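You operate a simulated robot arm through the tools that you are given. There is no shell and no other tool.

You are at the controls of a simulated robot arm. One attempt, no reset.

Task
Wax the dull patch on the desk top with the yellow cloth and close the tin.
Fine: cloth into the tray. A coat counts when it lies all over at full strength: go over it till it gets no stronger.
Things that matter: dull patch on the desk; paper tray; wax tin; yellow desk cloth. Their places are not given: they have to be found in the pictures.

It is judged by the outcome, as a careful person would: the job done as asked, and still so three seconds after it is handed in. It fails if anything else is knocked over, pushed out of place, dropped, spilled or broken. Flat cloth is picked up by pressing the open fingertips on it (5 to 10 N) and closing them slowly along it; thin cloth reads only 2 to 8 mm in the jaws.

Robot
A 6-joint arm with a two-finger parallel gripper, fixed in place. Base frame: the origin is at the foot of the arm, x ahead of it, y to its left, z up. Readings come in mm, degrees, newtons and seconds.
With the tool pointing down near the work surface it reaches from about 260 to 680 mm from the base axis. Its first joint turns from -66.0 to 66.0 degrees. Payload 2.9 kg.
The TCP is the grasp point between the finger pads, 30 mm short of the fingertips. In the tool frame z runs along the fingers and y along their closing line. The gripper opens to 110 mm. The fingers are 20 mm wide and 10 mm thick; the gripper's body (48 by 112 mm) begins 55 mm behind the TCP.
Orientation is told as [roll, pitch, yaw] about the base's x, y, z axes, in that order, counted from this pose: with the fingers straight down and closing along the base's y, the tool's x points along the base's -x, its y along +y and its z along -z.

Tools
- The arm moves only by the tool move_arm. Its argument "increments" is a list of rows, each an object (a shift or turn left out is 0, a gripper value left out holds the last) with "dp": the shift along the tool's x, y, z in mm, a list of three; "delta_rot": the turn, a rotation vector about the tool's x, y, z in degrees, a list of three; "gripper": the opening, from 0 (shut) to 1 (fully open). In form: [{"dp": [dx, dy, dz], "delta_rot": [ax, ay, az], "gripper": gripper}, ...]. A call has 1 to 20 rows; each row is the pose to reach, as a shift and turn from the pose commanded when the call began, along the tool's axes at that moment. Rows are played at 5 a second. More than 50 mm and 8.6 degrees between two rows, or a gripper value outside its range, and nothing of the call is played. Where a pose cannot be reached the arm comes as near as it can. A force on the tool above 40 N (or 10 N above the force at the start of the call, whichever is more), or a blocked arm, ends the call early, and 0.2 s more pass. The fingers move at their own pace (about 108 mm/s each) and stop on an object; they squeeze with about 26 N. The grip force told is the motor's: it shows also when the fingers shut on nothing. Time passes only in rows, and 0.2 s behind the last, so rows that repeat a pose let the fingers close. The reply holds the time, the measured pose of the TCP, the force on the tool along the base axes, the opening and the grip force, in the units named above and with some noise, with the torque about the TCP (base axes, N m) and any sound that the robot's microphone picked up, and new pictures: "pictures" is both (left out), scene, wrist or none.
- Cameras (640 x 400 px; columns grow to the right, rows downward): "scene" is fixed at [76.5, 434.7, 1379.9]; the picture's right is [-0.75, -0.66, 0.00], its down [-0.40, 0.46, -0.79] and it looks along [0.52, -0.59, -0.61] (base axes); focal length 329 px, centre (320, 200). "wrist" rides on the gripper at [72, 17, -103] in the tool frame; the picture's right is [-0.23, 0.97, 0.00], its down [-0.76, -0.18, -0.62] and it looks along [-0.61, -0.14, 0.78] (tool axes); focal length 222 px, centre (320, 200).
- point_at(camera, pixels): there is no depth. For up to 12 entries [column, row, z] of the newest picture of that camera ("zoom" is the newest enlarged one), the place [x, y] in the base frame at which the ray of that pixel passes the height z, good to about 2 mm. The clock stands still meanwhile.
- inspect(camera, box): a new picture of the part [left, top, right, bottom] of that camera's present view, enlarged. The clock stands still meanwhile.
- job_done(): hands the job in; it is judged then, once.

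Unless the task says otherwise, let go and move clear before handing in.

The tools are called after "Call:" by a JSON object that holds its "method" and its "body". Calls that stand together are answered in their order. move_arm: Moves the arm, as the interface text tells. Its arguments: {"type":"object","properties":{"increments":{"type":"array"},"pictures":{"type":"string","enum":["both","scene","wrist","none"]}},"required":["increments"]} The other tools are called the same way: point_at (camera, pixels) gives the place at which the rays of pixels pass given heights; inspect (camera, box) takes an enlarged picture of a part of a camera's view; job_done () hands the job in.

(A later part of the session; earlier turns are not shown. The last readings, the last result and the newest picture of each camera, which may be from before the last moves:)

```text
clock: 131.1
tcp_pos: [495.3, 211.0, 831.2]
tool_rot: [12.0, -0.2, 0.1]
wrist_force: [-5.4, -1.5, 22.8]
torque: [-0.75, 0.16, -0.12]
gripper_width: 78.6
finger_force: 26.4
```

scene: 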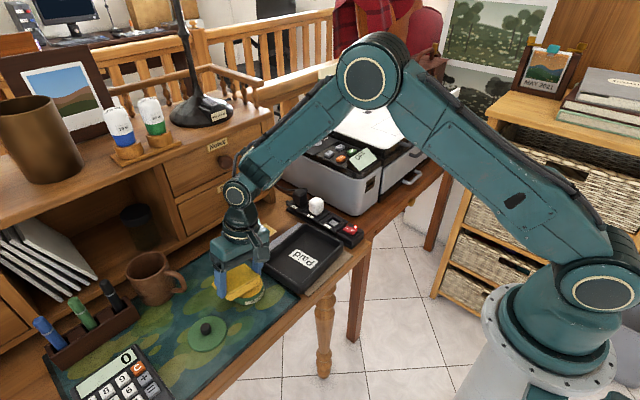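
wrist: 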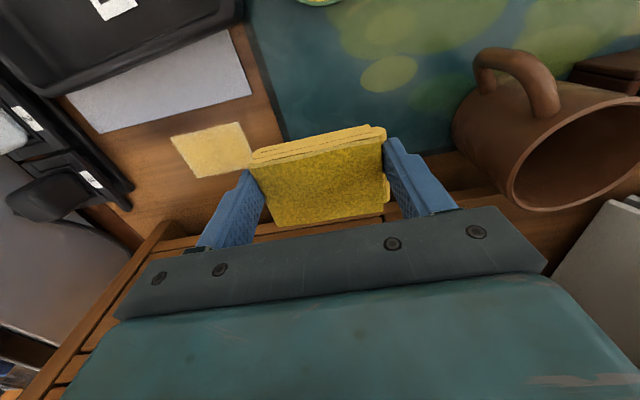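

Pressed onto the wax at 23 N. I'll lift, level and check the tin.

Call:
{"method": "move_arm", "body": {"increments": [{"dp": [0, 1, -4.9], "gripper": 0.6}, {"dp": [0, 3.1, -14.7], "gripper": 0.6}, {"dp": [0, 6.2, -29.3], "gripper": 0.6}, {"dp": [0, 8.9, -42], "delta_rot": [6, 0, 0], "gripper": 0.6}, {"dp": [0, 8.9, -42], "delta_rot": [12, 0, 0], "gripper": 0.6}, {"dp": [0, 8.9, -42], "delta_rot": [12, 0, 0], "gripper": 0.6}], "pictures": "scene"}}

Call:
{"method": "inspect", "body": {"camera": "scene", "box": [190, 220, 300, 320]}}

```text
clock: 132.5
tcp_pos: [496.1, 210.1, 873.0]
tool_rot: [-0.1, 0.0, 0.1]
wrist_force: [-0.1, 0.0, 0.6]
torque: [0.01, -0.01, -0.03]
gripper_width: 78.8
finger_force: 26.3
```

scene: 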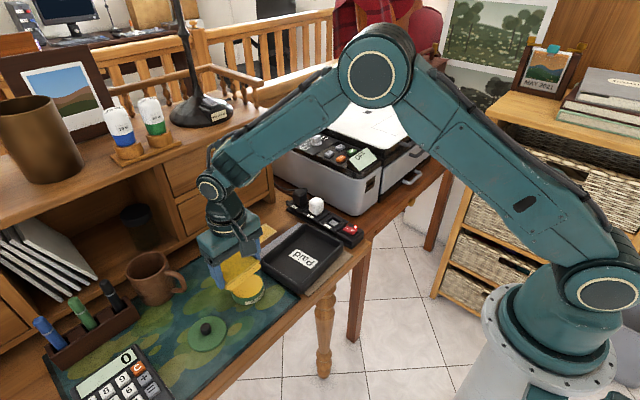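

```text
4.00 times, centred on (245, 270) of scene
```

zoom: 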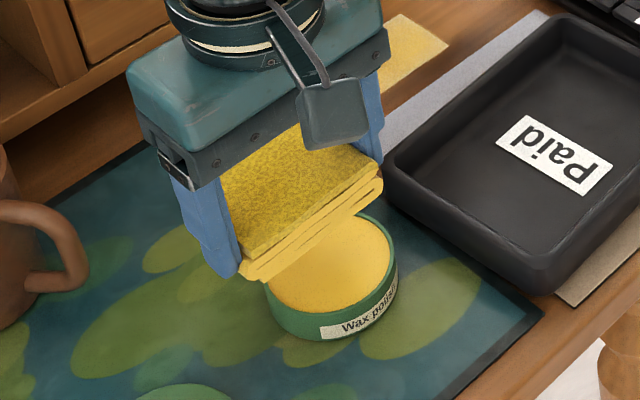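

Tin is still in place and the pad is freshly loaded. Back to the patch for the final full passes.

Call:
{"method": "move_arm", "body": {"increments": [{"dp": [-24, -31, -2], "gripper": 0.6}, {"dp": [-48, -62, -2], "gripper": 0.6}, {"dp": [-72, -93, -2], "gripper": 0.6}, {"dp": [-96, -124, -2], "gripper": 0.6}, {"dp": [-117, -154.5, 0], "gripper": 0.6}, {"dp": [-117, -154.5, 35], "gripper": 0.6}, {"dp": [-117, -154.5, 60], "gripper": 0.6}, {"dp": [-117, -154.5, 70], "gripper": 0.6}, {"dp": [-117, -154.5, 72.5], "gripper": 0.6}, {"dp": [-117, -154.5, 72.5], "gripper": 0.6}], "pictures": "none"}}

Call:
{"method": "move_arm", "body": {"increments": [{"dp": [0, 0, 0.7], "gripper": 0.6}, {"dp": [0, 0, 1.2], "gripper": 0.6}], "pictures": "none"}}

```text
clock: 134.7
tcp_pos: [613.3, 55.8, 799.5]
tool_rot: [0.0, 0.0, 0.1]
wrist_force: [0.5, -0.9, -0.4]
torque: [-0.04, 0.02, -0.04]
gripper_width: 78.8
finger_force: 26.1
```

```text
clock: 135.3
tcp_pos: [613.8, 56.1, 798.8]
tool_rot: [0.1, 0.0, 0.1]
wrist_force: [-0.2, 1.0, 0.9]
torque: [0.03, 0.01, 0.0]
gripper_width: 78.7
finger_force: 25.7
```

Call:
{"method": "move_arm", "body": {"increments": [{"dp": [0, 0, 0.5], "gripper": 0.6}, {"dp": [0, 0, 0.9], "gripper": 0.6}], "pictures": "none"}}

```text
clock: 135.9
tcp_pos: [613.3, 56.9, 797.2]
tool_rot: [0.0, -0.1, 0.2]
wrist_force: [-1.1, -0.4, 5.6]
torque: [0.23, -0.04, -0.01]
gripper_width: 78.9
finger_force: 25.8
```

Contact at 6 N, fingertips still about 4 mm above the desk. Running the y pass and then the edge pass.

Call:
{"method": "move_arm", "body": {"increments": [{"dp": [4, 8, 0.2], "gripper": 0.6}, {"dp": [8, 17, 0.2], "gripper": 0.6}, {"dp": [8, 26, 0.2], "gripper": 0.6}, {"dp": [3, 26, 0.2], "gripper": 0.6}, {"dp": [3, 13, 0.2], "gripper": 0.6}, {"dp": [3, 0, 0.2], "gripper": 0.6}, {"dp": [3, -13, 0.2], "gripper": 0.6}, {"dp": [3, -26, 0.2], "gripper": 0.6}, {"dp": [-2, -26, 0.2], "gripper": 0.6}, {"dp": [-2, -13, 0.2], "gripper": 0.6}, {"dp": [-2, 0, 0.2], "gripper": 0.6}, {"dp": [-2, 13, 0.2], "gripper": 0.6}, {"dp": [-2, 26, 0.2], "gripper": 0.6}, {"dp": [-7, 26, 0.2], "gripper": 0.6}, {"dp": [-7, 13, 0.2], "gripper": 0.6}, {"dp": [-7, 0, 0.2], "gripper": 0.6}, {"dp": [-7, -13, 0.2], "gripper": 0.6}, {"dp": [-7, -26, 0.2], "gripper": 0.6}, {"dp": [-4, -13, 0.2], "gripper": 0.6}, {"dp": [0, 0, 0.1], "gripper": 0.6}], "pictures": "none"}}

Call:
{"method": "move_arm", "body": {"increments": [{"dp": [-6, 0, 0.1], "gripper": 0.6}, {"dp": [-11, 5, 0.1], "gripper": 0.6}, {"dp": [-11, 14, 0.1], "gripper": 0.6}, {"dp": [-11, 23, 0.1], "gripper": 0.6}, {"dp": [-11, 28, 0.1], "gripper": 0.6}, {"dp": [-4, 28, 0.1], "gripper": 0.6}, {"dp": [3, 28, 0.1], "gripper": 0.6}, {"dp": [8, 28, 0.1], "gripper": 0.6}, {"dp": [8, 17, 0.1], "gripper": 0.6}, {"dp": [8, 6, 0.1], "gripper": 0.6}, {"dp": [8, -5, 0.1], "gripper": 0.6}, {"dp": [8, -16, 0.1], "gripper": 0.6}, {"dp": [8, -26, 0.1], "gripper": 0.6}, {"dp": [1, -28, 0.1], "gripper": 0.6}, {"dp": [-6, -28, 0.1], "gripper": 0.6}, {"dp": [-11, -28, 0.1], "gripper": 0.6}, {"dp": [-11, -17, 0.1], "gripper": 0.6}, {"dp": [-11, -6, 0.1], "gripper": 0.6}, {"dp": [-6, 0, 0.1], "gripper": 0.6}, {"dp": [0, 0, 0], "gripper": 0.6}], "pictures": "none"}}

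```text
clock: 140.1
tcp_pos: [612.6, 55.4, 799.2]
tool_rot: [0.0, 0.0, 0.1]
wrist_force: [1.2, -3.8, 6.8]
torque: [-0.03, -0.06, 0.0]
gripper_width: 78.9
finger_force: 26.2
```

```text
clock: 144.3
tcp_pos: [612.4, 57.1, 797.6]
tool_rot: [0.1, 0.0, 0.2]
wrist_force: [1.7, -0.2, 3.6]
torque: [-0.05, -0.02, -0.02]
gripper_width: 78.7
finger_force: 26.4
```

Passes complete. Back to the reference pose for comparison.

Call:
{"method": "move_arm", "body": {"increments": [{"dp": [2, 0, -4], "gripper": 0.6}, {"dp": [8, 0, -20], "gripper": 0.6}, {"dp": [12, 10, -50], "gripper": 0.6}, {"dp": [12, 40, -76], "gripper": 0.6}, {"dp": [8, 75, -76], "gripper": 0.6}, {"dp": [2, 100, -76], "gripper": 0.6}, {"dp": [-4, 115, -76], "gripper": 0.6}, {"dp": [-4, 115, -76], "gripper": 0.6}], "pictures": "wrist"}}

Call:
{"method": "inspect", "body": {"camera": "wrist", "box": [150, 100, 260, 190]}}

Call:
{"method": "inspect", "body": {"camera": "scene", "box": [242, 220, 280, 249]}}

```text
clock: 146.1
tcp_pos: [616.4, 171.9, 874.7]
tool_rot: [-0.1, 0.0, 0.1]
wrist_force: [-0.9, 0.5, -0.6]
torque: [0.03, 0.02, 0.0]
gripper_width: 78.6
finger_force: 26.3
```

wrist: 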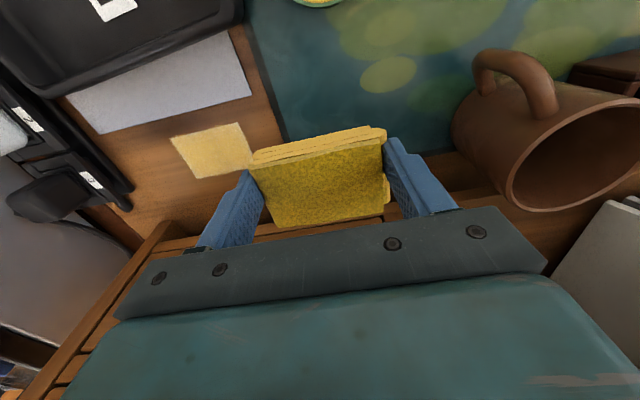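

```text
4.44 times, centred on (205, 145) of wrist
```

zoom: 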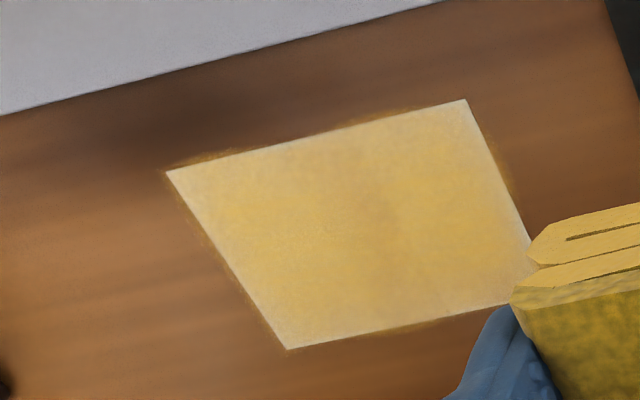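

```text
13.79 times, centred on (261, 234) of scene
```

zoom: 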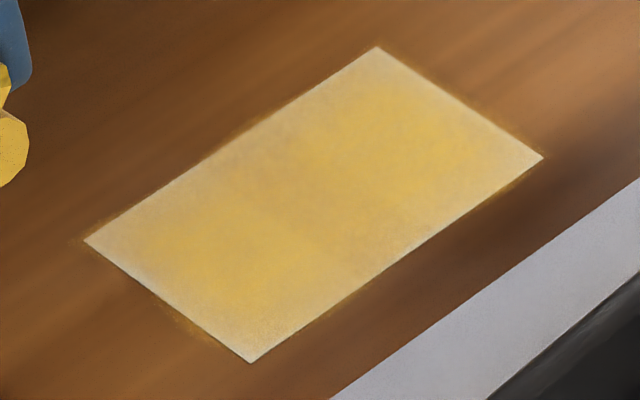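

The coat looks the same as last time in both views, so it is no longer getting stronger: the waxing is done. Next the cloth goes into the tray, so I'll locate the tray's rim and floor.

Call:
{"method": "inspect", "body": {"camera": "scene", "box": [250, 210, 360, 300]}}

Call:
{"method": "point_at", "body": {"camera": "scene", "pixels": [[301.9, 222, 795], [345, 240, 795], [301, 293, 795], [260.5, 265, 795], [304.5, 260, 768], [300, 245, 768], [310, 275, 768], [285, 262, 768], [325, 250, 768]]}}

```text
4.44 times, centred on (305, 255) of scene
```

zoom: 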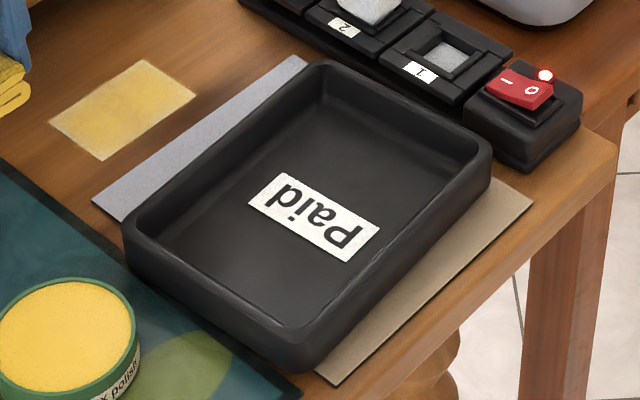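

```text
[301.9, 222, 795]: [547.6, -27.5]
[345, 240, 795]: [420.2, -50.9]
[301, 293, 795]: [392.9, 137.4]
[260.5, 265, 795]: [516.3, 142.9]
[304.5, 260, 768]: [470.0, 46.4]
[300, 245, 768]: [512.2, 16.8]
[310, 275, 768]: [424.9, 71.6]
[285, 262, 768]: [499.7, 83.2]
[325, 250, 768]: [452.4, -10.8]
```

I'll get the tray's rim and floor corners more exactly.

Call:
{"method": "point_at", "body": {"camera": "scene", "pixels": [[305, 223.5, 795], [343.3, 243.7, 795], [297, 286, 795], [261, 261.8, 795], [306, 231.4, 768], [335.4, 250.5, 768], [301.6, 283.2, 768], [270, 263, 768], [303.9, 258.4, 768]]}}

```text
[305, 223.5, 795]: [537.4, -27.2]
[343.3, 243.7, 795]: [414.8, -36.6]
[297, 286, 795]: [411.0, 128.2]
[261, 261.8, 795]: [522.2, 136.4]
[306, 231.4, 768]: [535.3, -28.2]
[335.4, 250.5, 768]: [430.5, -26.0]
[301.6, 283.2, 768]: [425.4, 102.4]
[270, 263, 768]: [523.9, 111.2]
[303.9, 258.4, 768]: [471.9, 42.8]
```

The tray interior spans roughly x 428–525, y −27 to 110. I'll carry the pad above its centre and look before lowering.

Call:
{"method": "move_arm", "body": {"increments": [{"dp": [30, -25, -5], "gripper": 0.6}, {"dp": [60, -50, -5], "gripper": 0.6}, {"dp": [90, -75, -5], "gripper": 0.6}, {"dp": [120, -100, -5], "gripper": 0.6}, {"dp": [148, -125, -5], "gripper": 0.6}, {"dp": [148, -125, 20], "gripper": 0.6}, {"dp": [148, -125, 40], "gripper": 0.6}, {"dp": [148, -125, 40], "gripper": 0.6}]}}

Call:
{"method": "inspect", "body": {"camera": "scene", "box": [240, 190, 370, 300]}}

```text
clock: 147.9
tcp_pos: [468.7, 45.6, 834.3]
tool_rot: [0.0, 0.0, 0.0]
wrist_force: [0.0, 0.5, 0.1]
torque: [-0.02, 0.01, -0.01]
gripper_width: 78.7
finger_force: 25.9
```

scene: 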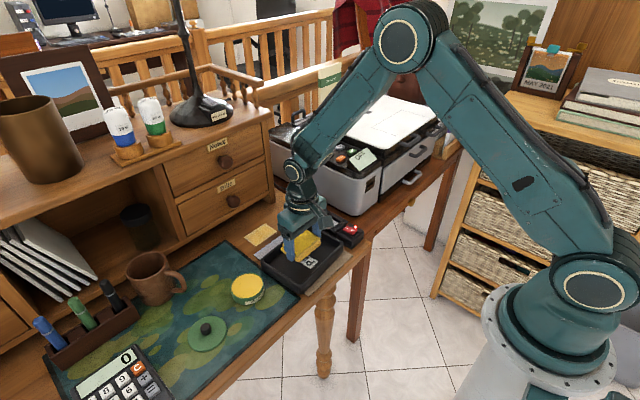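
wrist: 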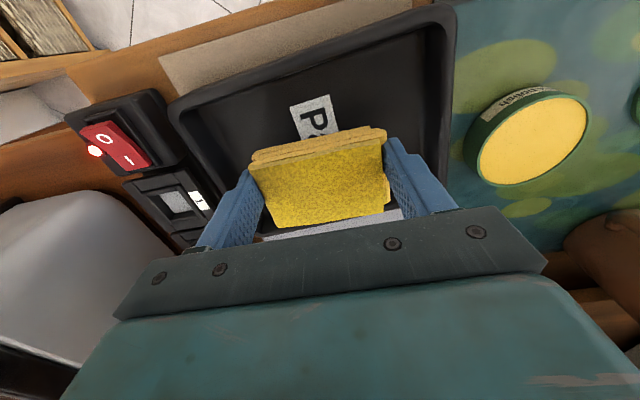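

```text
3.64 times, centred on (305, 245) of scene
```

zoom: 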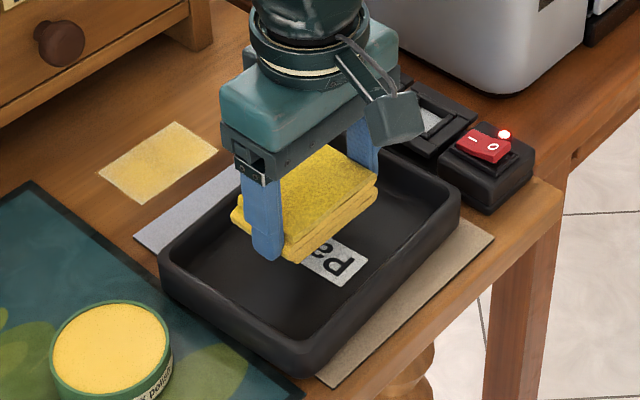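

The pad hangs over the tray. I'll verify the tray's inner walls from this closer wrist view before lowering.

Call:
{"method": "point_at", "body": {"camera": "wrist", "pixels": [[170, 105, 795], [183, 112, 795], [205, 185, 795], [440, 15, 795], [428, 30, 795], [445, 155, 795], [300, 232, 764], [400, 212, 764], [318, 115, 768]]}}

Call:
{"method": "inspect", "body": {"camera": "wrist", "box": [160, 10, 470, 240]}}

```text
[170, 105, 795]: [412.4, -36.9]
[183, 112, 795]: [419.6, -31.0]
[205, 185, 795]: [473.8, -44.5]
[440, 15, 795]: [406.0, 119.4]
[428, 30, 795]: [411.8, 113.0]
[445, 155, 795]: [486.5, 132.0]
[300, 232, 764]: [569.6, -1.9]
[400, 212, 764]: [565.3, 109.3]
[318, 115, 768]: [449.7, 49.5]
```

```text
1.74 times, centred on (315, 125) of wrist
```

zoom: 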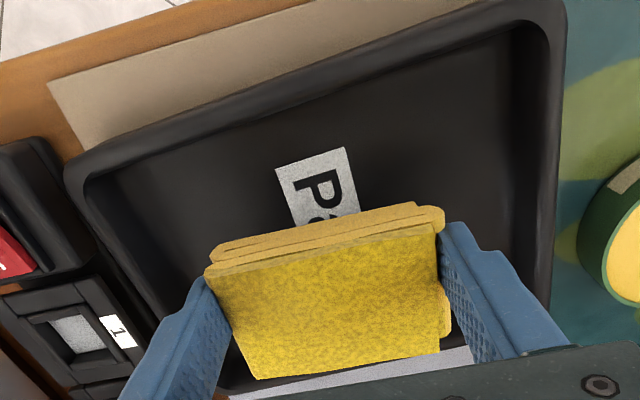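

The pad and fingers fit well inside the walls. I'll lower into the tray.

Call:
{"method": "move_arm", "body": {"increments": [{"dp": [0, 0, 10], "gripper": 0.6}, {"dp": [0, 0, 18], "gripper": 0.6}, {"dp": [0, 0, 24], "gripper": 0.6}, {"dp": [0, 0, 27], "gripper": 0.6}], "pictures": "none"}}

```text
clock: 148.9
tcp_pos: [468.0, 46.5, 807.6]
tool_rot: [0.1, 0.0, 0.2]
wrist_force: [0.1, 0.6, 0.5]
torque: [0.0, 0.02, 0.02]
gripper_width: 78.6
finger_force: 26.2
```

Call:
{"method": "move_arm", "body": {"increments": [{"dp": [0, 0, 1.5], "gripper": 0.6}, {"dp": [0, 0, 3], "gripper": 0.6}], "pictures": "none"}}

```text
clock: 149.5
tcp_pos: [468.8, 45.1, 805.8]
tool_rot: [-0.1, -0.1, 0.1]
wrist_force: [-7.8, -0.3, 29.5]
torque: [-0.09, 0.22, 0.02]
gripper_width: 78.7
finger_force: 26.3
```

The pad is on the tray floor (29 N). I'll ease up a little and open the jaws.

Call:
{"method": "move_arm", "body": {"increments": [{"dp": [0, 0, -1.3], "gripper": 0.6}, {"dp": [0, 0, -1.3], "gripper": 0.74}, {"dp": [0, 0, -1.3], "gripper": 0.8}, {"dp": [0, 0, -1.3], "gripper": 0.84}, {"dp": [0, 0, -1.3], "gripper": 0.84}]}}

Call:
{"method": "inspect", "body": {"camera": "scene", "box": [240, 190, 370, 300]}}

```text
clock: 150.7
tcp_pos: [467.9, 46.4, 806.0]
tool_rot: [0.0, -0.1, 0.2]
wrist_force: [0.1, -0.2, -0.2]
torque: [0.0, 0.0, -0.01]
gripper_width: 92.5
finger_force: 0.1
```

scene: 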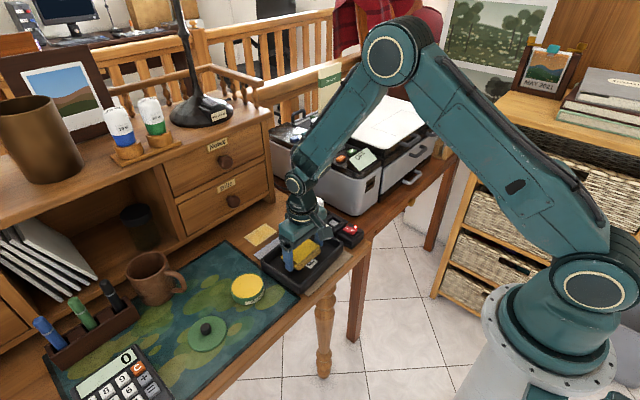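
wrist: 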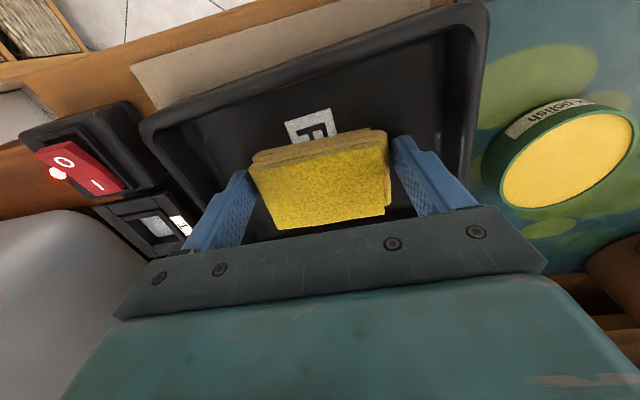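

```text
3.64 times, centred on (305, 245) of scene
```

zoom: 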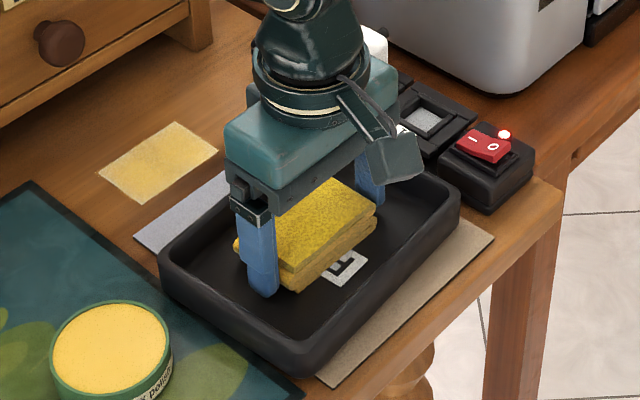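

The cloth rests in the tray and the fingers are free of it. I'll rise straight up and view the result.

Call:
{"method": "move_arm", "body": {"increments": [{"dp": [0, 0, -5], "gripper": 0.84}, {"dp": [0, 0, -20], "gripper": 0.84}, {"dp": [0, 0, -50], "gripper": 0.84}, {"dp": [0, 0, -80], "gripper": 0.7}, {"dp": [0, 0, -80], "gripper": 0.5}]}}

Call:
{"method": "inspect", "body": {"camera": "scene", "box": [190, 210, 340, 340]}}

```text
clock: 151.9
tcp_pos: [468.4, 46.1, 884.2]
tool_rot: [0.1, 0.0, 0.1]
wrist_force: [0.2, 0.1, 0.2]
torque: [0.05, -0.01, -0.02]
gripper_width: 54.8
finger_force: 0.1
```

scene: 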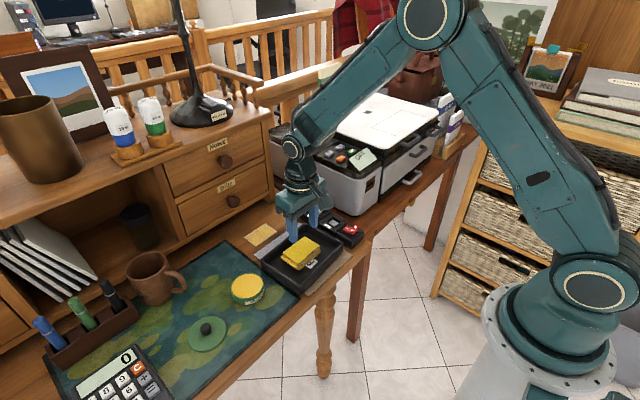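
wrist: 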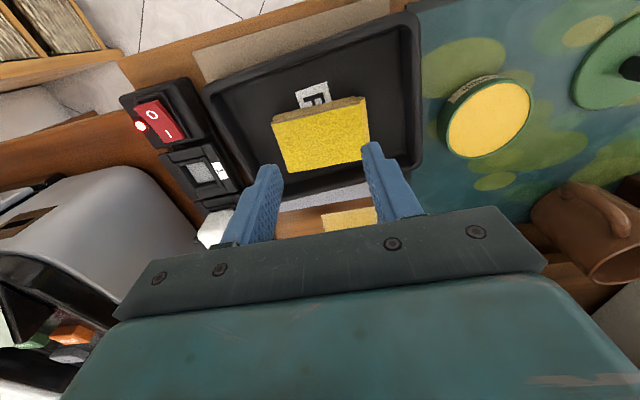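

```text
3.08 times, centred on (265, 275) of scene
```

zoom: 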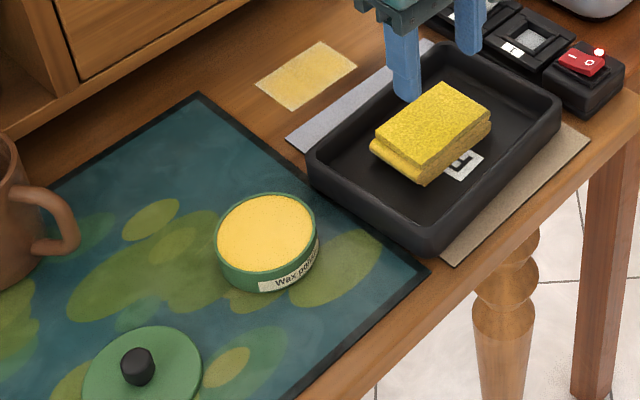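

The cloth lies neatly in the tray. With the gripper empty I'll take one unobstructed close look at the patch before closing the tin.

Call:
{"method": "move_arm", "body": {"increments": [{"dp": [-35, 3, -5], "gripper": 0.8}, {"dp": [-70, 6, -5], "gripper": 1.0}, {"dp": [-105, 9, -2], "gripper": 1.0}, {"dp": [-140, 10, 10], "gripper": 1.0}, {"dp": [-140, 10, 14], "gripper": 1.0}], "pictures": "wrist"}}

Call:
{"method": "inspect", "body": {"camera": "wrist", "box": [250, 80, 390, 180]}}

```text
clock: 153.1
tcp_pos: [608.6, 55.9, 871.4]
tool_rot: [0.0, 0.1, 0.1]
wrist_force: [0.3, 0.0, 0.1]
torque: [0.01, 0.02, -0.02]
gripper_width: 110.0
finger_force: 0.1
```

wrist: 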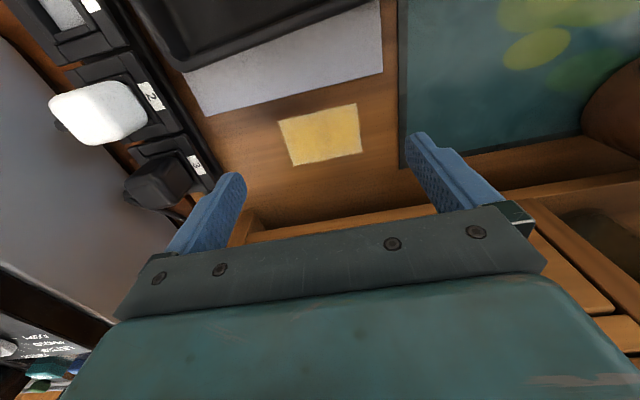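

```text
4.00 times, centred on (320, 130) of wrist
```

zoom: 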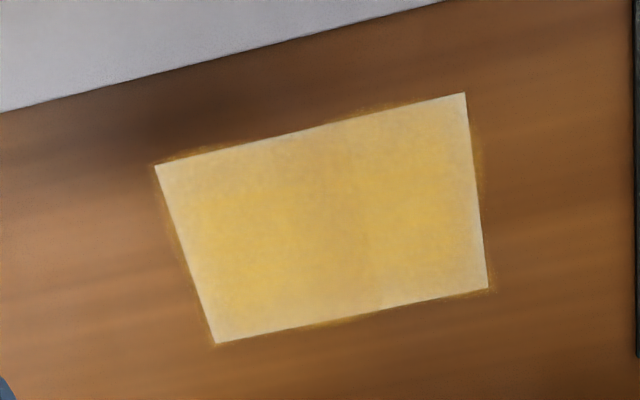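

The film covers the patch wall to wall, with a slightly duller band down the middle. I'll zoom further to judge whether that is real thinness or just rendering.

Call:
{"method": "inspect", "body": {"camera": "wrist", "box": [270, 98, 370, 170]}}

Call:
{"method": "inspect", "body": {"camera": "wrist", "box": [305, 100, 365, 140]}}

Call:
{"method": "inspect", "body": {"camera": "wrist", "box": [275, 125, 335, 170]}}

```text
5.56 times, centred on (320, 134) of wrist
```

zoom: 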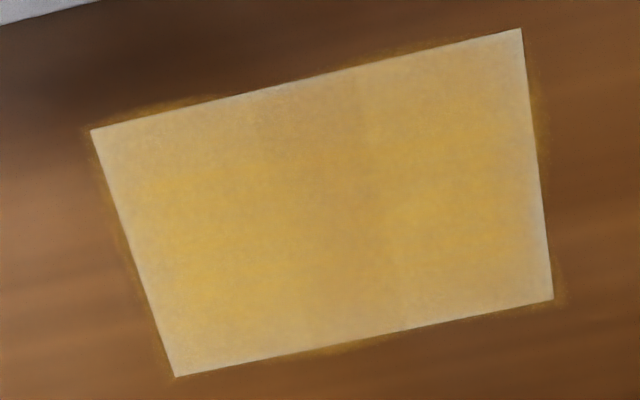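

```text
10.00 times, centred on (335, 120) of wrist
```

zoom: 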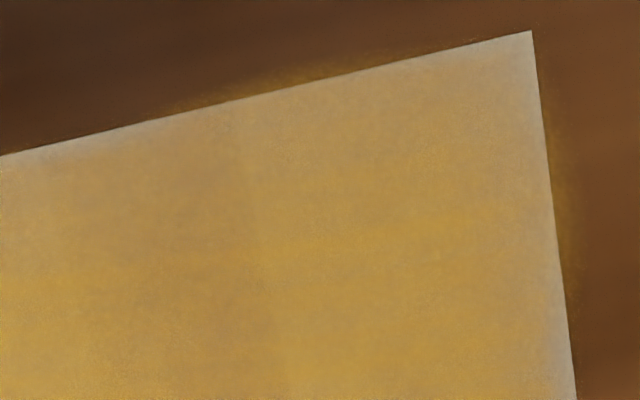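

```text
8.89 times, centred on (305, 148) of wrist
```

zoom: 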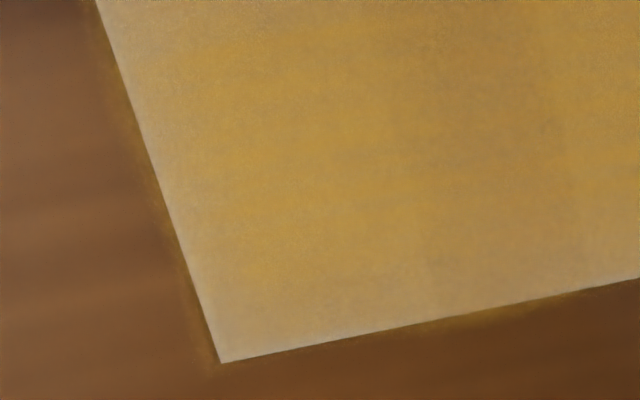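

The seam and soft borders look like rendering of the coat, with both halves equally strong, and repeated passes no longer change it. Now the tin: I'll compare its position with the earlier close-up before fetching the lid.

Call:
{"method": "inspect", "body": {"camera": "scene", "box": [225, 265, 270, 310]}}

Call:
{"method": "inspect", "body": {"camera": "scene", "box": [170, 300, 250, 360]}}

```text
8.89 times, centred on (248, 288) of scene
```

zoom: 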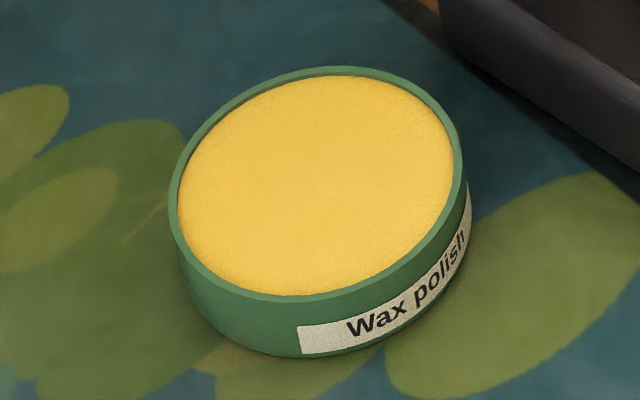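

```text
6.67 times, centred on (210, 330) of scene
```

zoom: 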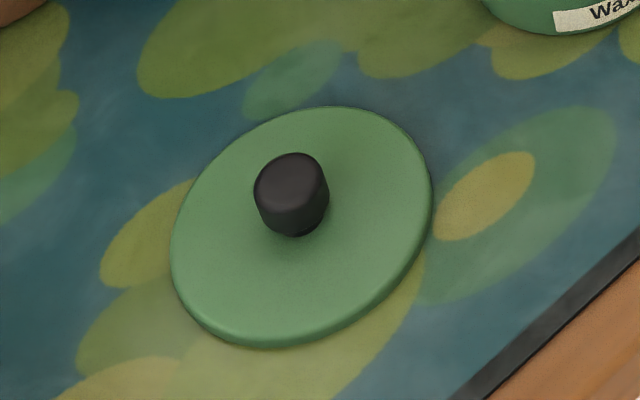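

The tin sits at exactly the same pixels as before and the lid rests where I left it. I'll go above the lid's knob at (482,315).

Call:
{"method": "move_arm", "body": {"increments": [{"dp": [35, 10, -8], "gripper": 0.7}, {"dp": [70, 35, -9], "gripper": 0.5}, {"dp": [95, 75, -9], "gripper": 0.45}, {"dp": [115, 115, -9], "gripper": 0.45}, {"dp": [126.8, 155, -9], "gripper": 0.45}, {"dp": [126.8, 195, -9], "gripper": 0.45}, {"dp": [126.8, 230, -9], "gripper": 0.45}, {"dp": [126.8, 259, -9], "gripper": 0.45}, {"dp": [126.8, 259, -9], "gripper": 0.45}]}}

Call:
{"method": "inspect", "body": {"camera": "wrist", "box": [250, 60, 400, 200]}}

```text
clock: 155.1
tcp_pos: [481.0, 316.4, 880.2]
tool_rot: [0.0, 0.1, 0.0]
wrist_force: [-0.5, 0.4, -0.1]
torque: [0.0, 0.02, 0.03]
gripper_width: 49.5
finger_force: 0.0
```

scene: 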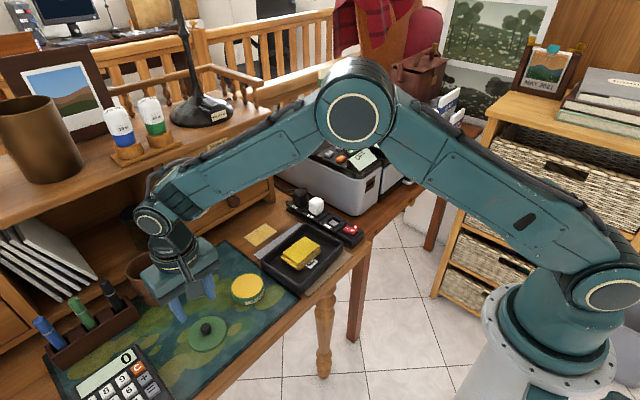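
wrist: 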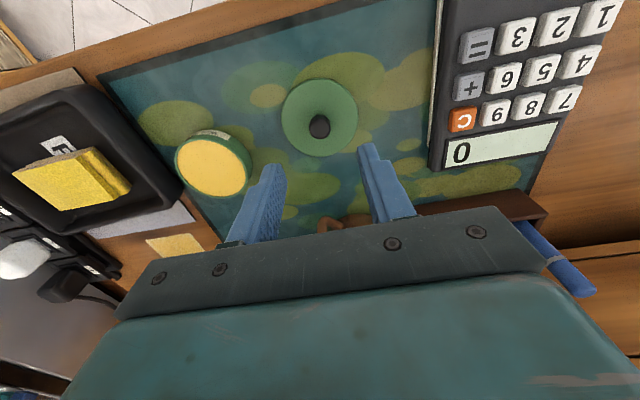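

```text
2.86 times, centred on (325, 130) of wrist
```

zoom: 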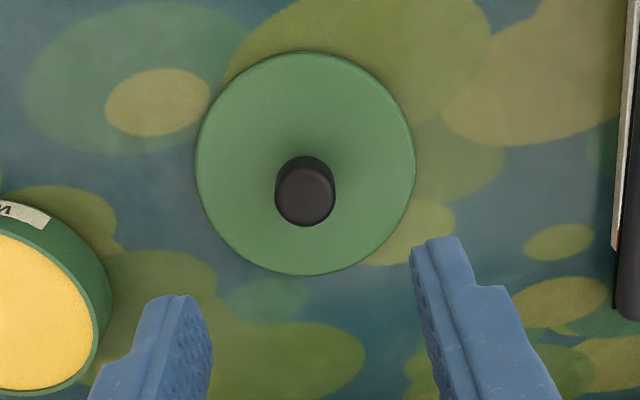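

The knob is centred at wrist (320,128). I'll check its computed position and then descend on it.

Call:
{"method": "point_at", "body": {"camera": "wrist", "pixels": [[320.1, 128.3, 788]]}}

Call:
{"method": "move_arm", "body": {"increments": [{"dp": [0, 0, 25], "gripper": 0.45}, {"dp": [0, 0, 50], "gripper": 0.45}, {"dp": [0, 0, 66], "gripper": 0.45}, {"dp": [0, 0, 74], "gripper": 0.45}, {"dp": [0, 0, 75], "gripper": 0.45}], "pictures": "wrist"}}

Call:
{"method": "inspect", "body": {"camera": "wrist", "box": [260, 110, 390, 220]}}

```text
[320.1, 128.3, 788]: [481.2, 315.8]
```

```text
clock: 156.3
tcp_pos: [481.4, 314.8, 805.4]
tool_rot: [0.0, 0.0, 0.1]
wrist_force: [0.7, -0.1, 1.1]
torque: [0.0, -0.02, 0.03]
gripper_width: 49.5
finger_force: 0.3
```

wrist: 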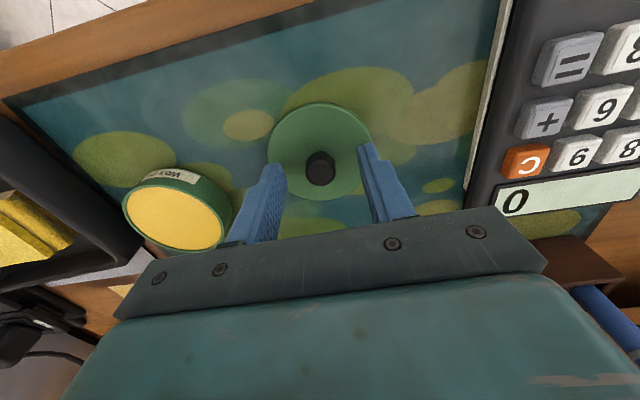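

```text
3.64 times, centred on (325, 165) of wrist
```

zoom: 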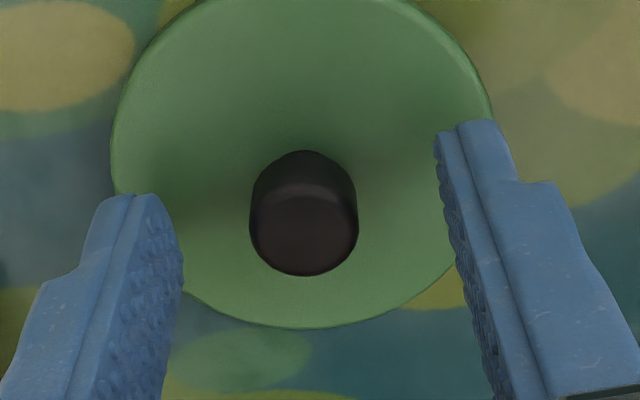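

The fingers straddle the knob. Closing on it.

Call:
{"method": "move_arm", "body": {"increments": [{"dp": [0, 0, 0], "gripper": 0.35}, {"dp": [0, 0, 0], "gripper": 0.25}, {"dp": [0, 0, 0], "gripper": 0.15}, {"dp": [0, 0, 0], "gripper": 0.0}, {"dp": [0, 0, 0], "gripper": 0.0}], "pictures": "none"}}

```text
clock: 157.5
tcp_pos: [481.6, 315.4, 805.6]
tool_rot: [-0.1, 0.0, 0.1]
wrist_force: [0.4, -0.3, 1.0]
torque: [-0.03, 0.0, -0.02]
gripper_width: 17.9
finger_force: 26.0
```

The knob is gripped at 17.9 mm. I'll lift the lid and carry it back above the tin.

Call:
{"method": "move_arm", "body": {"increments": [{"dp": [0, 0, -20], "gripper": 0}, {"dp": [0, 0, -50], "gripper": 0}, {"dp": [0, 0, -75], "gripper": 0}, {"dp": [-5, -30, -75], "gripper": 0}, {"dp": [-10, -65, -75], "gripper": 0}, {"dp": [-15, -100, -75], "gripper": 0}, {"dp": [-17.8, -118, -75], "gripper": 0}, {"dp": [-17.8, -118, -60], "gripper": 0}, {"dp": [-17.8, -118, -45], "gripper": 0}, {"dp": [-17.8, -118, -45], "gripper": 0}]}}

Call:
{"method": "inspect", "body": {"camera": "scene", "box": [200, 230, 300, 320]}}

Call:
{"method": "inspect", "body": {"camera": "wrist", "box": [240, 70, 400, 210]}}

```text
clock: 159.7
tcp_pos: [498.4, 197.3, 850.2]
tool_rot: [-0.1, 0.0, 0.1]
wrist_force: [-0.4, -0.3, 0.7]
torque: [0.0, -0.02, -0.02]
gripper_width: 18.1
finger_force: 25.7
```

scene: 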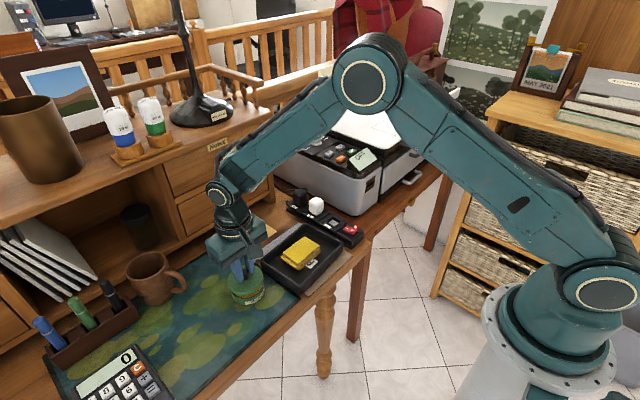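
wrist: 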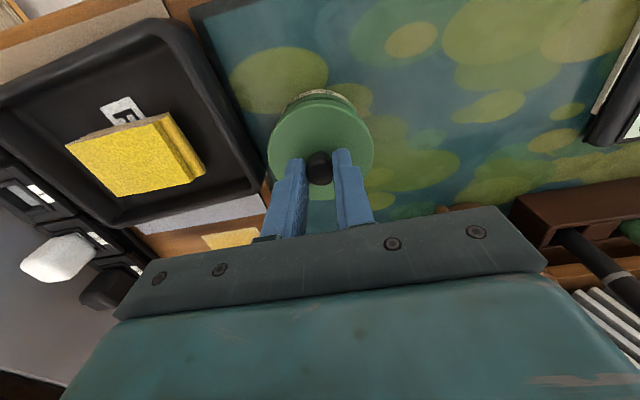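

```text
4.44 times, centred on (250, 275) of scene
```

zoom: 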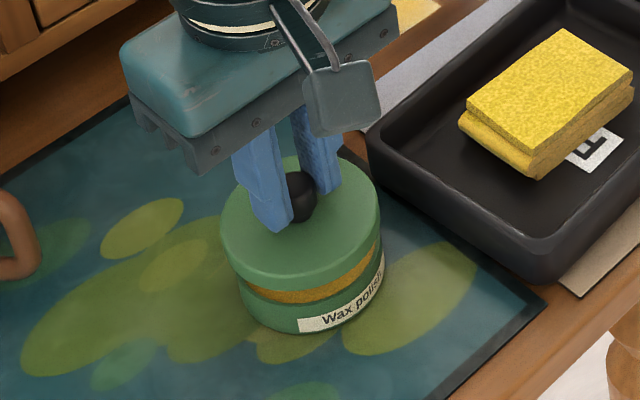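

```text
2.86 times, centred on (320, 140) of wrist
```

zoom: 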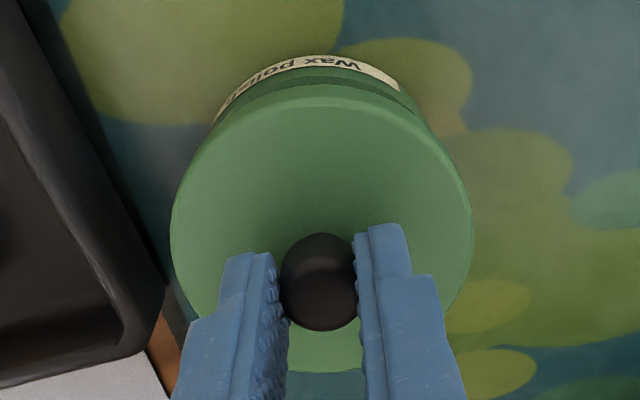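

The lid is lined up over the tin. I'll lower it to just above the rim, then press gently.

Call:
{"method": "move_arm", "body": {"increments": [{"dp": [0, 0, 8], "gripper": 0}, {"dp": [0, 0, 14], "gripper": 0}, {"dp": [0, 0, 18], "gripper": 0}, {"dp": [0, 0, 20], "gripper": 0}], "pictures": "scene"}}

Call:
{"method": "inspect", "body": {"camera": "scene", "box": [200, 230, 300, 320]}}

```text
clock: 160.7
tcp_pos: [499.4, 197.0, 830.3]
tool_rot: [0.0, 0.0, 0.1]
wrist_force: [-0.6, -0.4, -0.3]
torque: [0.02, 0.01, 0.0]
gripper_width: 17.8
finger_force: 26.0
```

scene: 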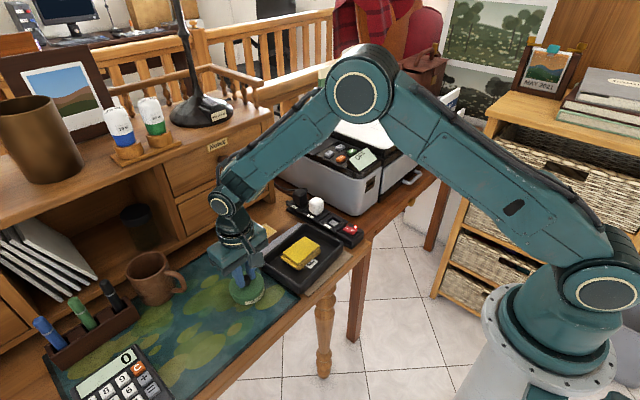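

```text
4.44 times, centred on (250, 275) of scene
```

zoom: 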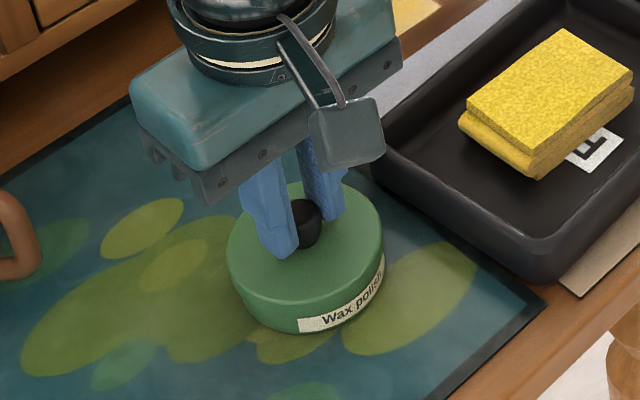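

Nearly seated with no contact force yet. I'll press down in small steps and listen for the snap.

Call:
{"method": "move_arm", "body": {"increments": [{"dp": [0, 0, 1], "gripper": 0}, {"dp": [0, 0, 2], "gripper": 0}, {"dp": [0, 0, 3], "gripper": 0}], "pictures": "none"}}

```text
clock: 161.5
tcp_pos: [499.3, 198.5, 828.2]
tool_rot: [0.0, -0.1, 0.1]
wrist_force: [-12.7, -6.8, 33.6]
torque: [-0.42, 0.33, -0.09]
gripper_width: 17.9
finger_force: 25.7
heard: snap
```

A snap was heard, with 34 N pressing now. I'll check how the lid sits.

Call:
{"method": "inspect", "body": {"camera": "scene", "box": [215, 250, 285, 315]}}

Call:
{"method": "inspect", "body": {"camera": "wrist", "box": [240, 70, 400, 210]}}

```text
6.15 times, centred on (250, 282) of scene
```

zoom: 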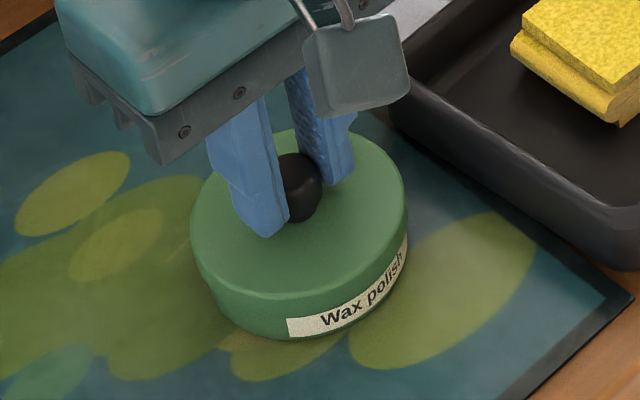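

```text
2.86 times, centred on (320, 140) of wrist
```

zoom: 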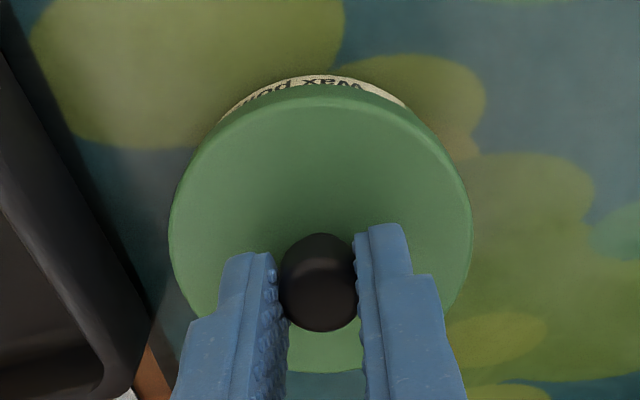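

The lid looks fully seated flush on the tin. I'll ease the pressure by 1 mm and open the jaws.

Call:
{"method": "move_arm", "body": {"increments": [{"dp": [0, 0, -1], "gripper": 0}, {"dp": [0, 0, -1.3], "gripper": 0.2}, {"dp": [0, 0, -1.3], "gripper": 0.35}, {"dp": [0, 0, -1.3], "gripper": 0.45}, {"dp": [0, 0, -1.3], "gripper": 0.45}]}}

Call:
{"method": "inspect", "body": {"camera": "scene", "box": [215, 250, 285, 315]}}

```text
clock: 162.7
tcp_pos: [500.2, 197.9, 826.8]
tool_rot: [0.0, 0.0, 0.1]
wrist_force: [0.2, 0.0, 0.0]
torque: [0.02, 0.01, 0.03]
gripper_width: 49.3
finger_force: 0.0
```

scene: 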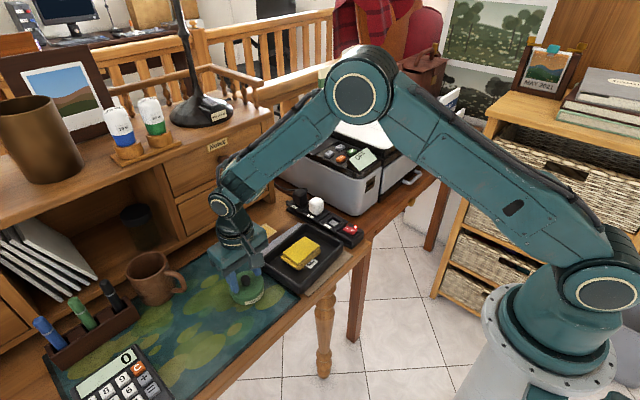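
wrist: 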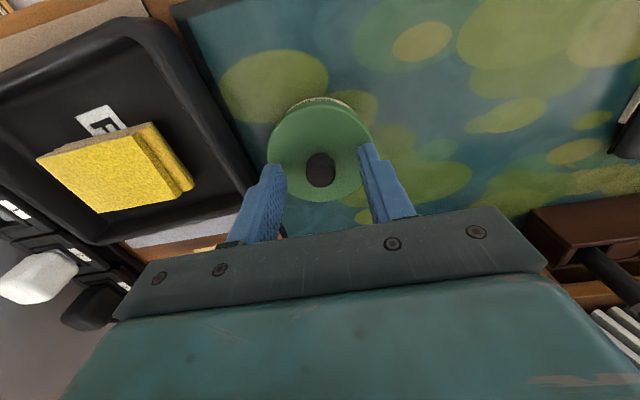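

```text
6.15 times, centred on (250, 282) of scene
```

zoom: 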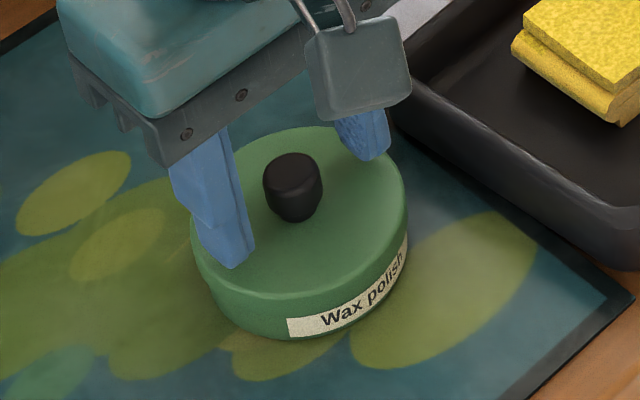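

The jaws are open and the lid sits square on the tin. I'll rise and withdraw clear of the desk.

Call:
{"method": "move_arm", "body": {"increments": [{"dp": [0, 0, -20], "gripper": 0.45}, {"dp": [0, 0, -60], "gripper": 0.45}, {"dp": [15, -20, -100], "gripper": 0.45}, {"dp": [35, -60, -130], "gripper": 0.45}, {"dp": [55, -100, -150], "gripper": 0.45}, {"dp": [75, -140, -170], "gripper": 0.45}, {"dp": [95, -180, -190], "gripper": 0.45}, {"dp": [105, -220, -210], "gripper": 0.45}, {"dp": [105, -250, -240], "gripper": 0.45}, {"dp": [105, -250, -275], "gripper": 0.45}, {"dp": [105, -250, -275], "gripper": 0.45}]}}

Call:
{"method": "inspect", "body": {"camera": "scene", "box": [180, 190, 380, 315]}}

Call:
{"method": "inspect", "body": {"camera": "scene", "box": [220, 255, 284, 315]}}

Call:
{"method": "inspect", "body": {"camera": "scene", "box": [30, 230, 310, 400]}}

```text
refused: row 4 steps farther than a row can; nothing moved
```

```text
3.20 times, centred on (280, 252) of scene
```

zoom: 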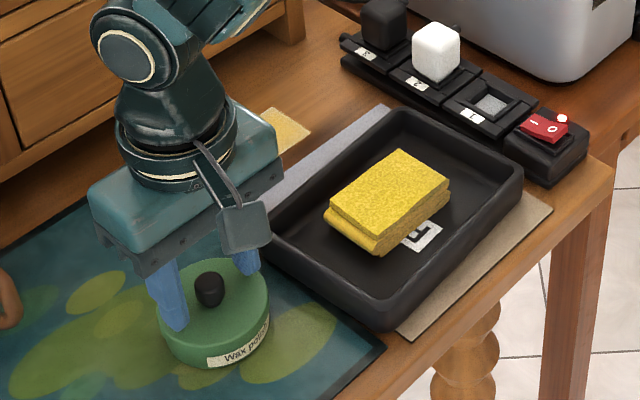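

```text
6.67 times, centred on (252, 285) of scene
```

zoom: 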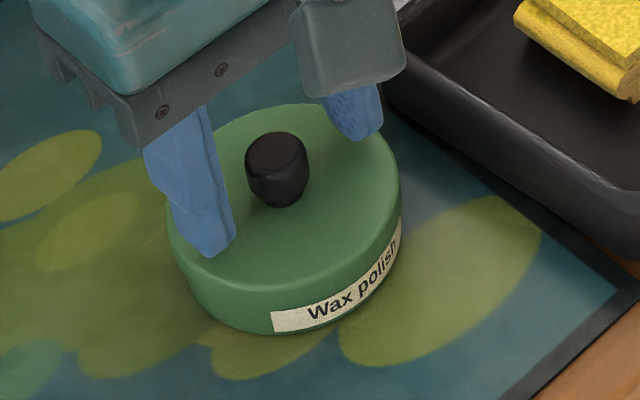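

```text
2.29 times, centred on (170, 315) of scene
```

zoom: 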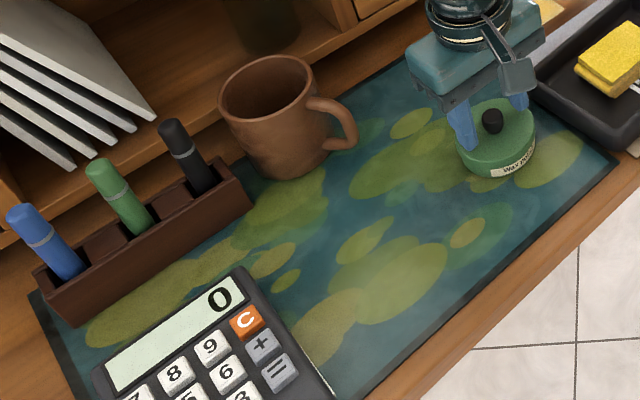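

That withdrawal was refused because one row stepped too far; nothing moved. The tin, mug and calculator are in place, so I'll withdraw again with smaller steps.

Call:
{"method": "move_arm", "body": {"increments": [{"dp": [0, 0, -20], "gripper": 0.45}, {"dp": [0, 0, -55], "gripper": 0.45}, {"dp": [5, -10, -95], "gripper": 0.45}, {"dp": [15, -35, -125], "gripper": 0.45}, {"dp": [30, -65, -150], "gripper": 0.45}, {"dp": [45, -95, -175], "gripper": 0.45}, {"dp": [60, -125, -200], "gripper": 0.45}, {"dp": [75, -155, -225], "gripper": 0.45}, {"dp": [90, -185, -250], "gripper": 0.45}, {"dp": [105, -215, -275], "gripper": 0.45}, {"dp": [105, -250, -275], "gripper": 0.45}, {"dp": [105, -250, -275], "gripper": 0.45}]}}

Call:
{"method": "inspect", "body": {"camera": "scene", "box": [180, 190, 380, 315]}}

Call:
{"method": "inspect", "body": {"camera": "scene", "box": [220, 255, 284, 315]}}

Call:
{"method": "inspect", "body": {"camera": "scene", "box": [242, 220, 280, 249]}}

```text
clock: 165.3
tcp_pos: [395.1, -53.3, 1103.5]
tool_rot: [0.0, 0.0, 0.1]
wrist_force: [-0.4, -0.3, 1.0]
torque: [0.02, 0.02, 0.04]
gripper_width: 49.6
finger_force: 0.0
```

scene: 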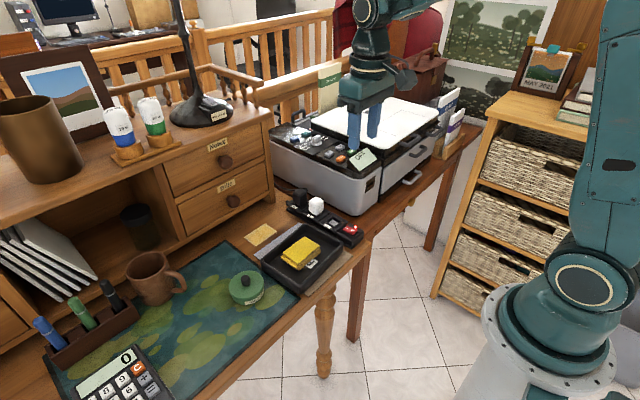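
wrist: 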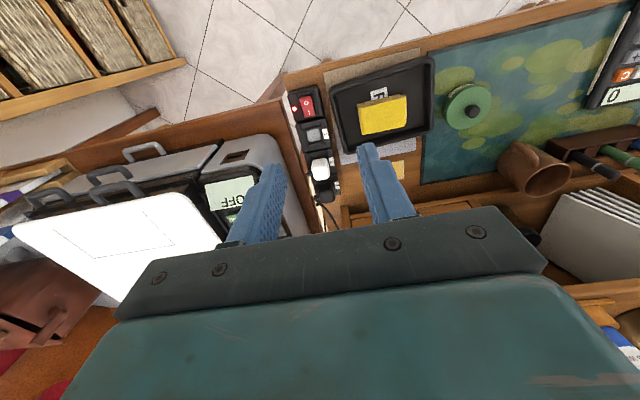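

```text
3.20 times, centred on (280, 252) of scene
```

zoom: 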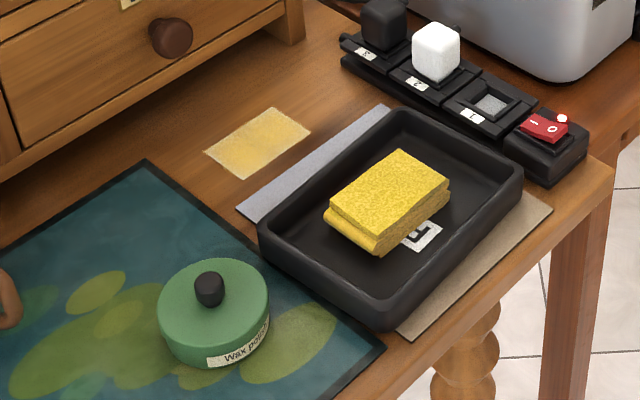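

```text
6.67 times, centred on (252, 285) of scene
```

zoom: 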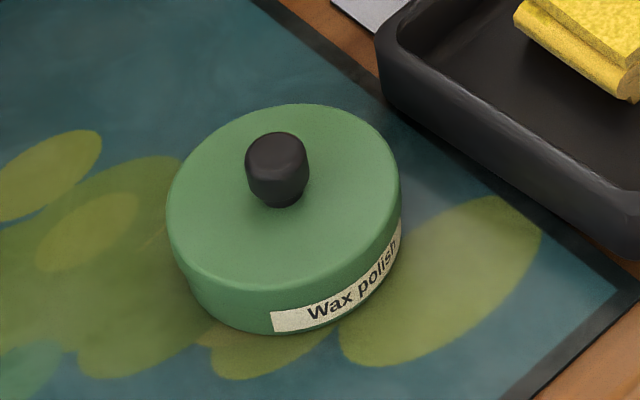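

```text
13.79 times, centred on (261, 234) of scene
```

zoom: 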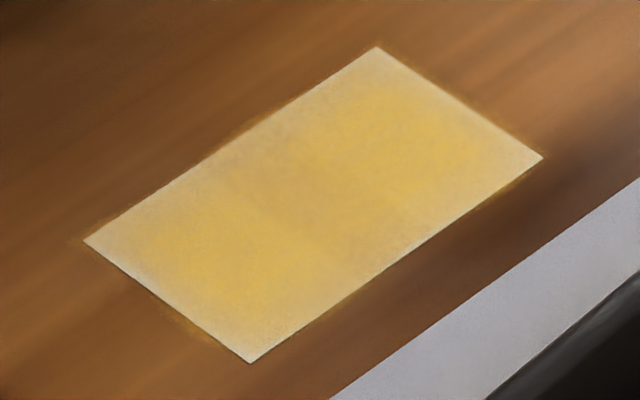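

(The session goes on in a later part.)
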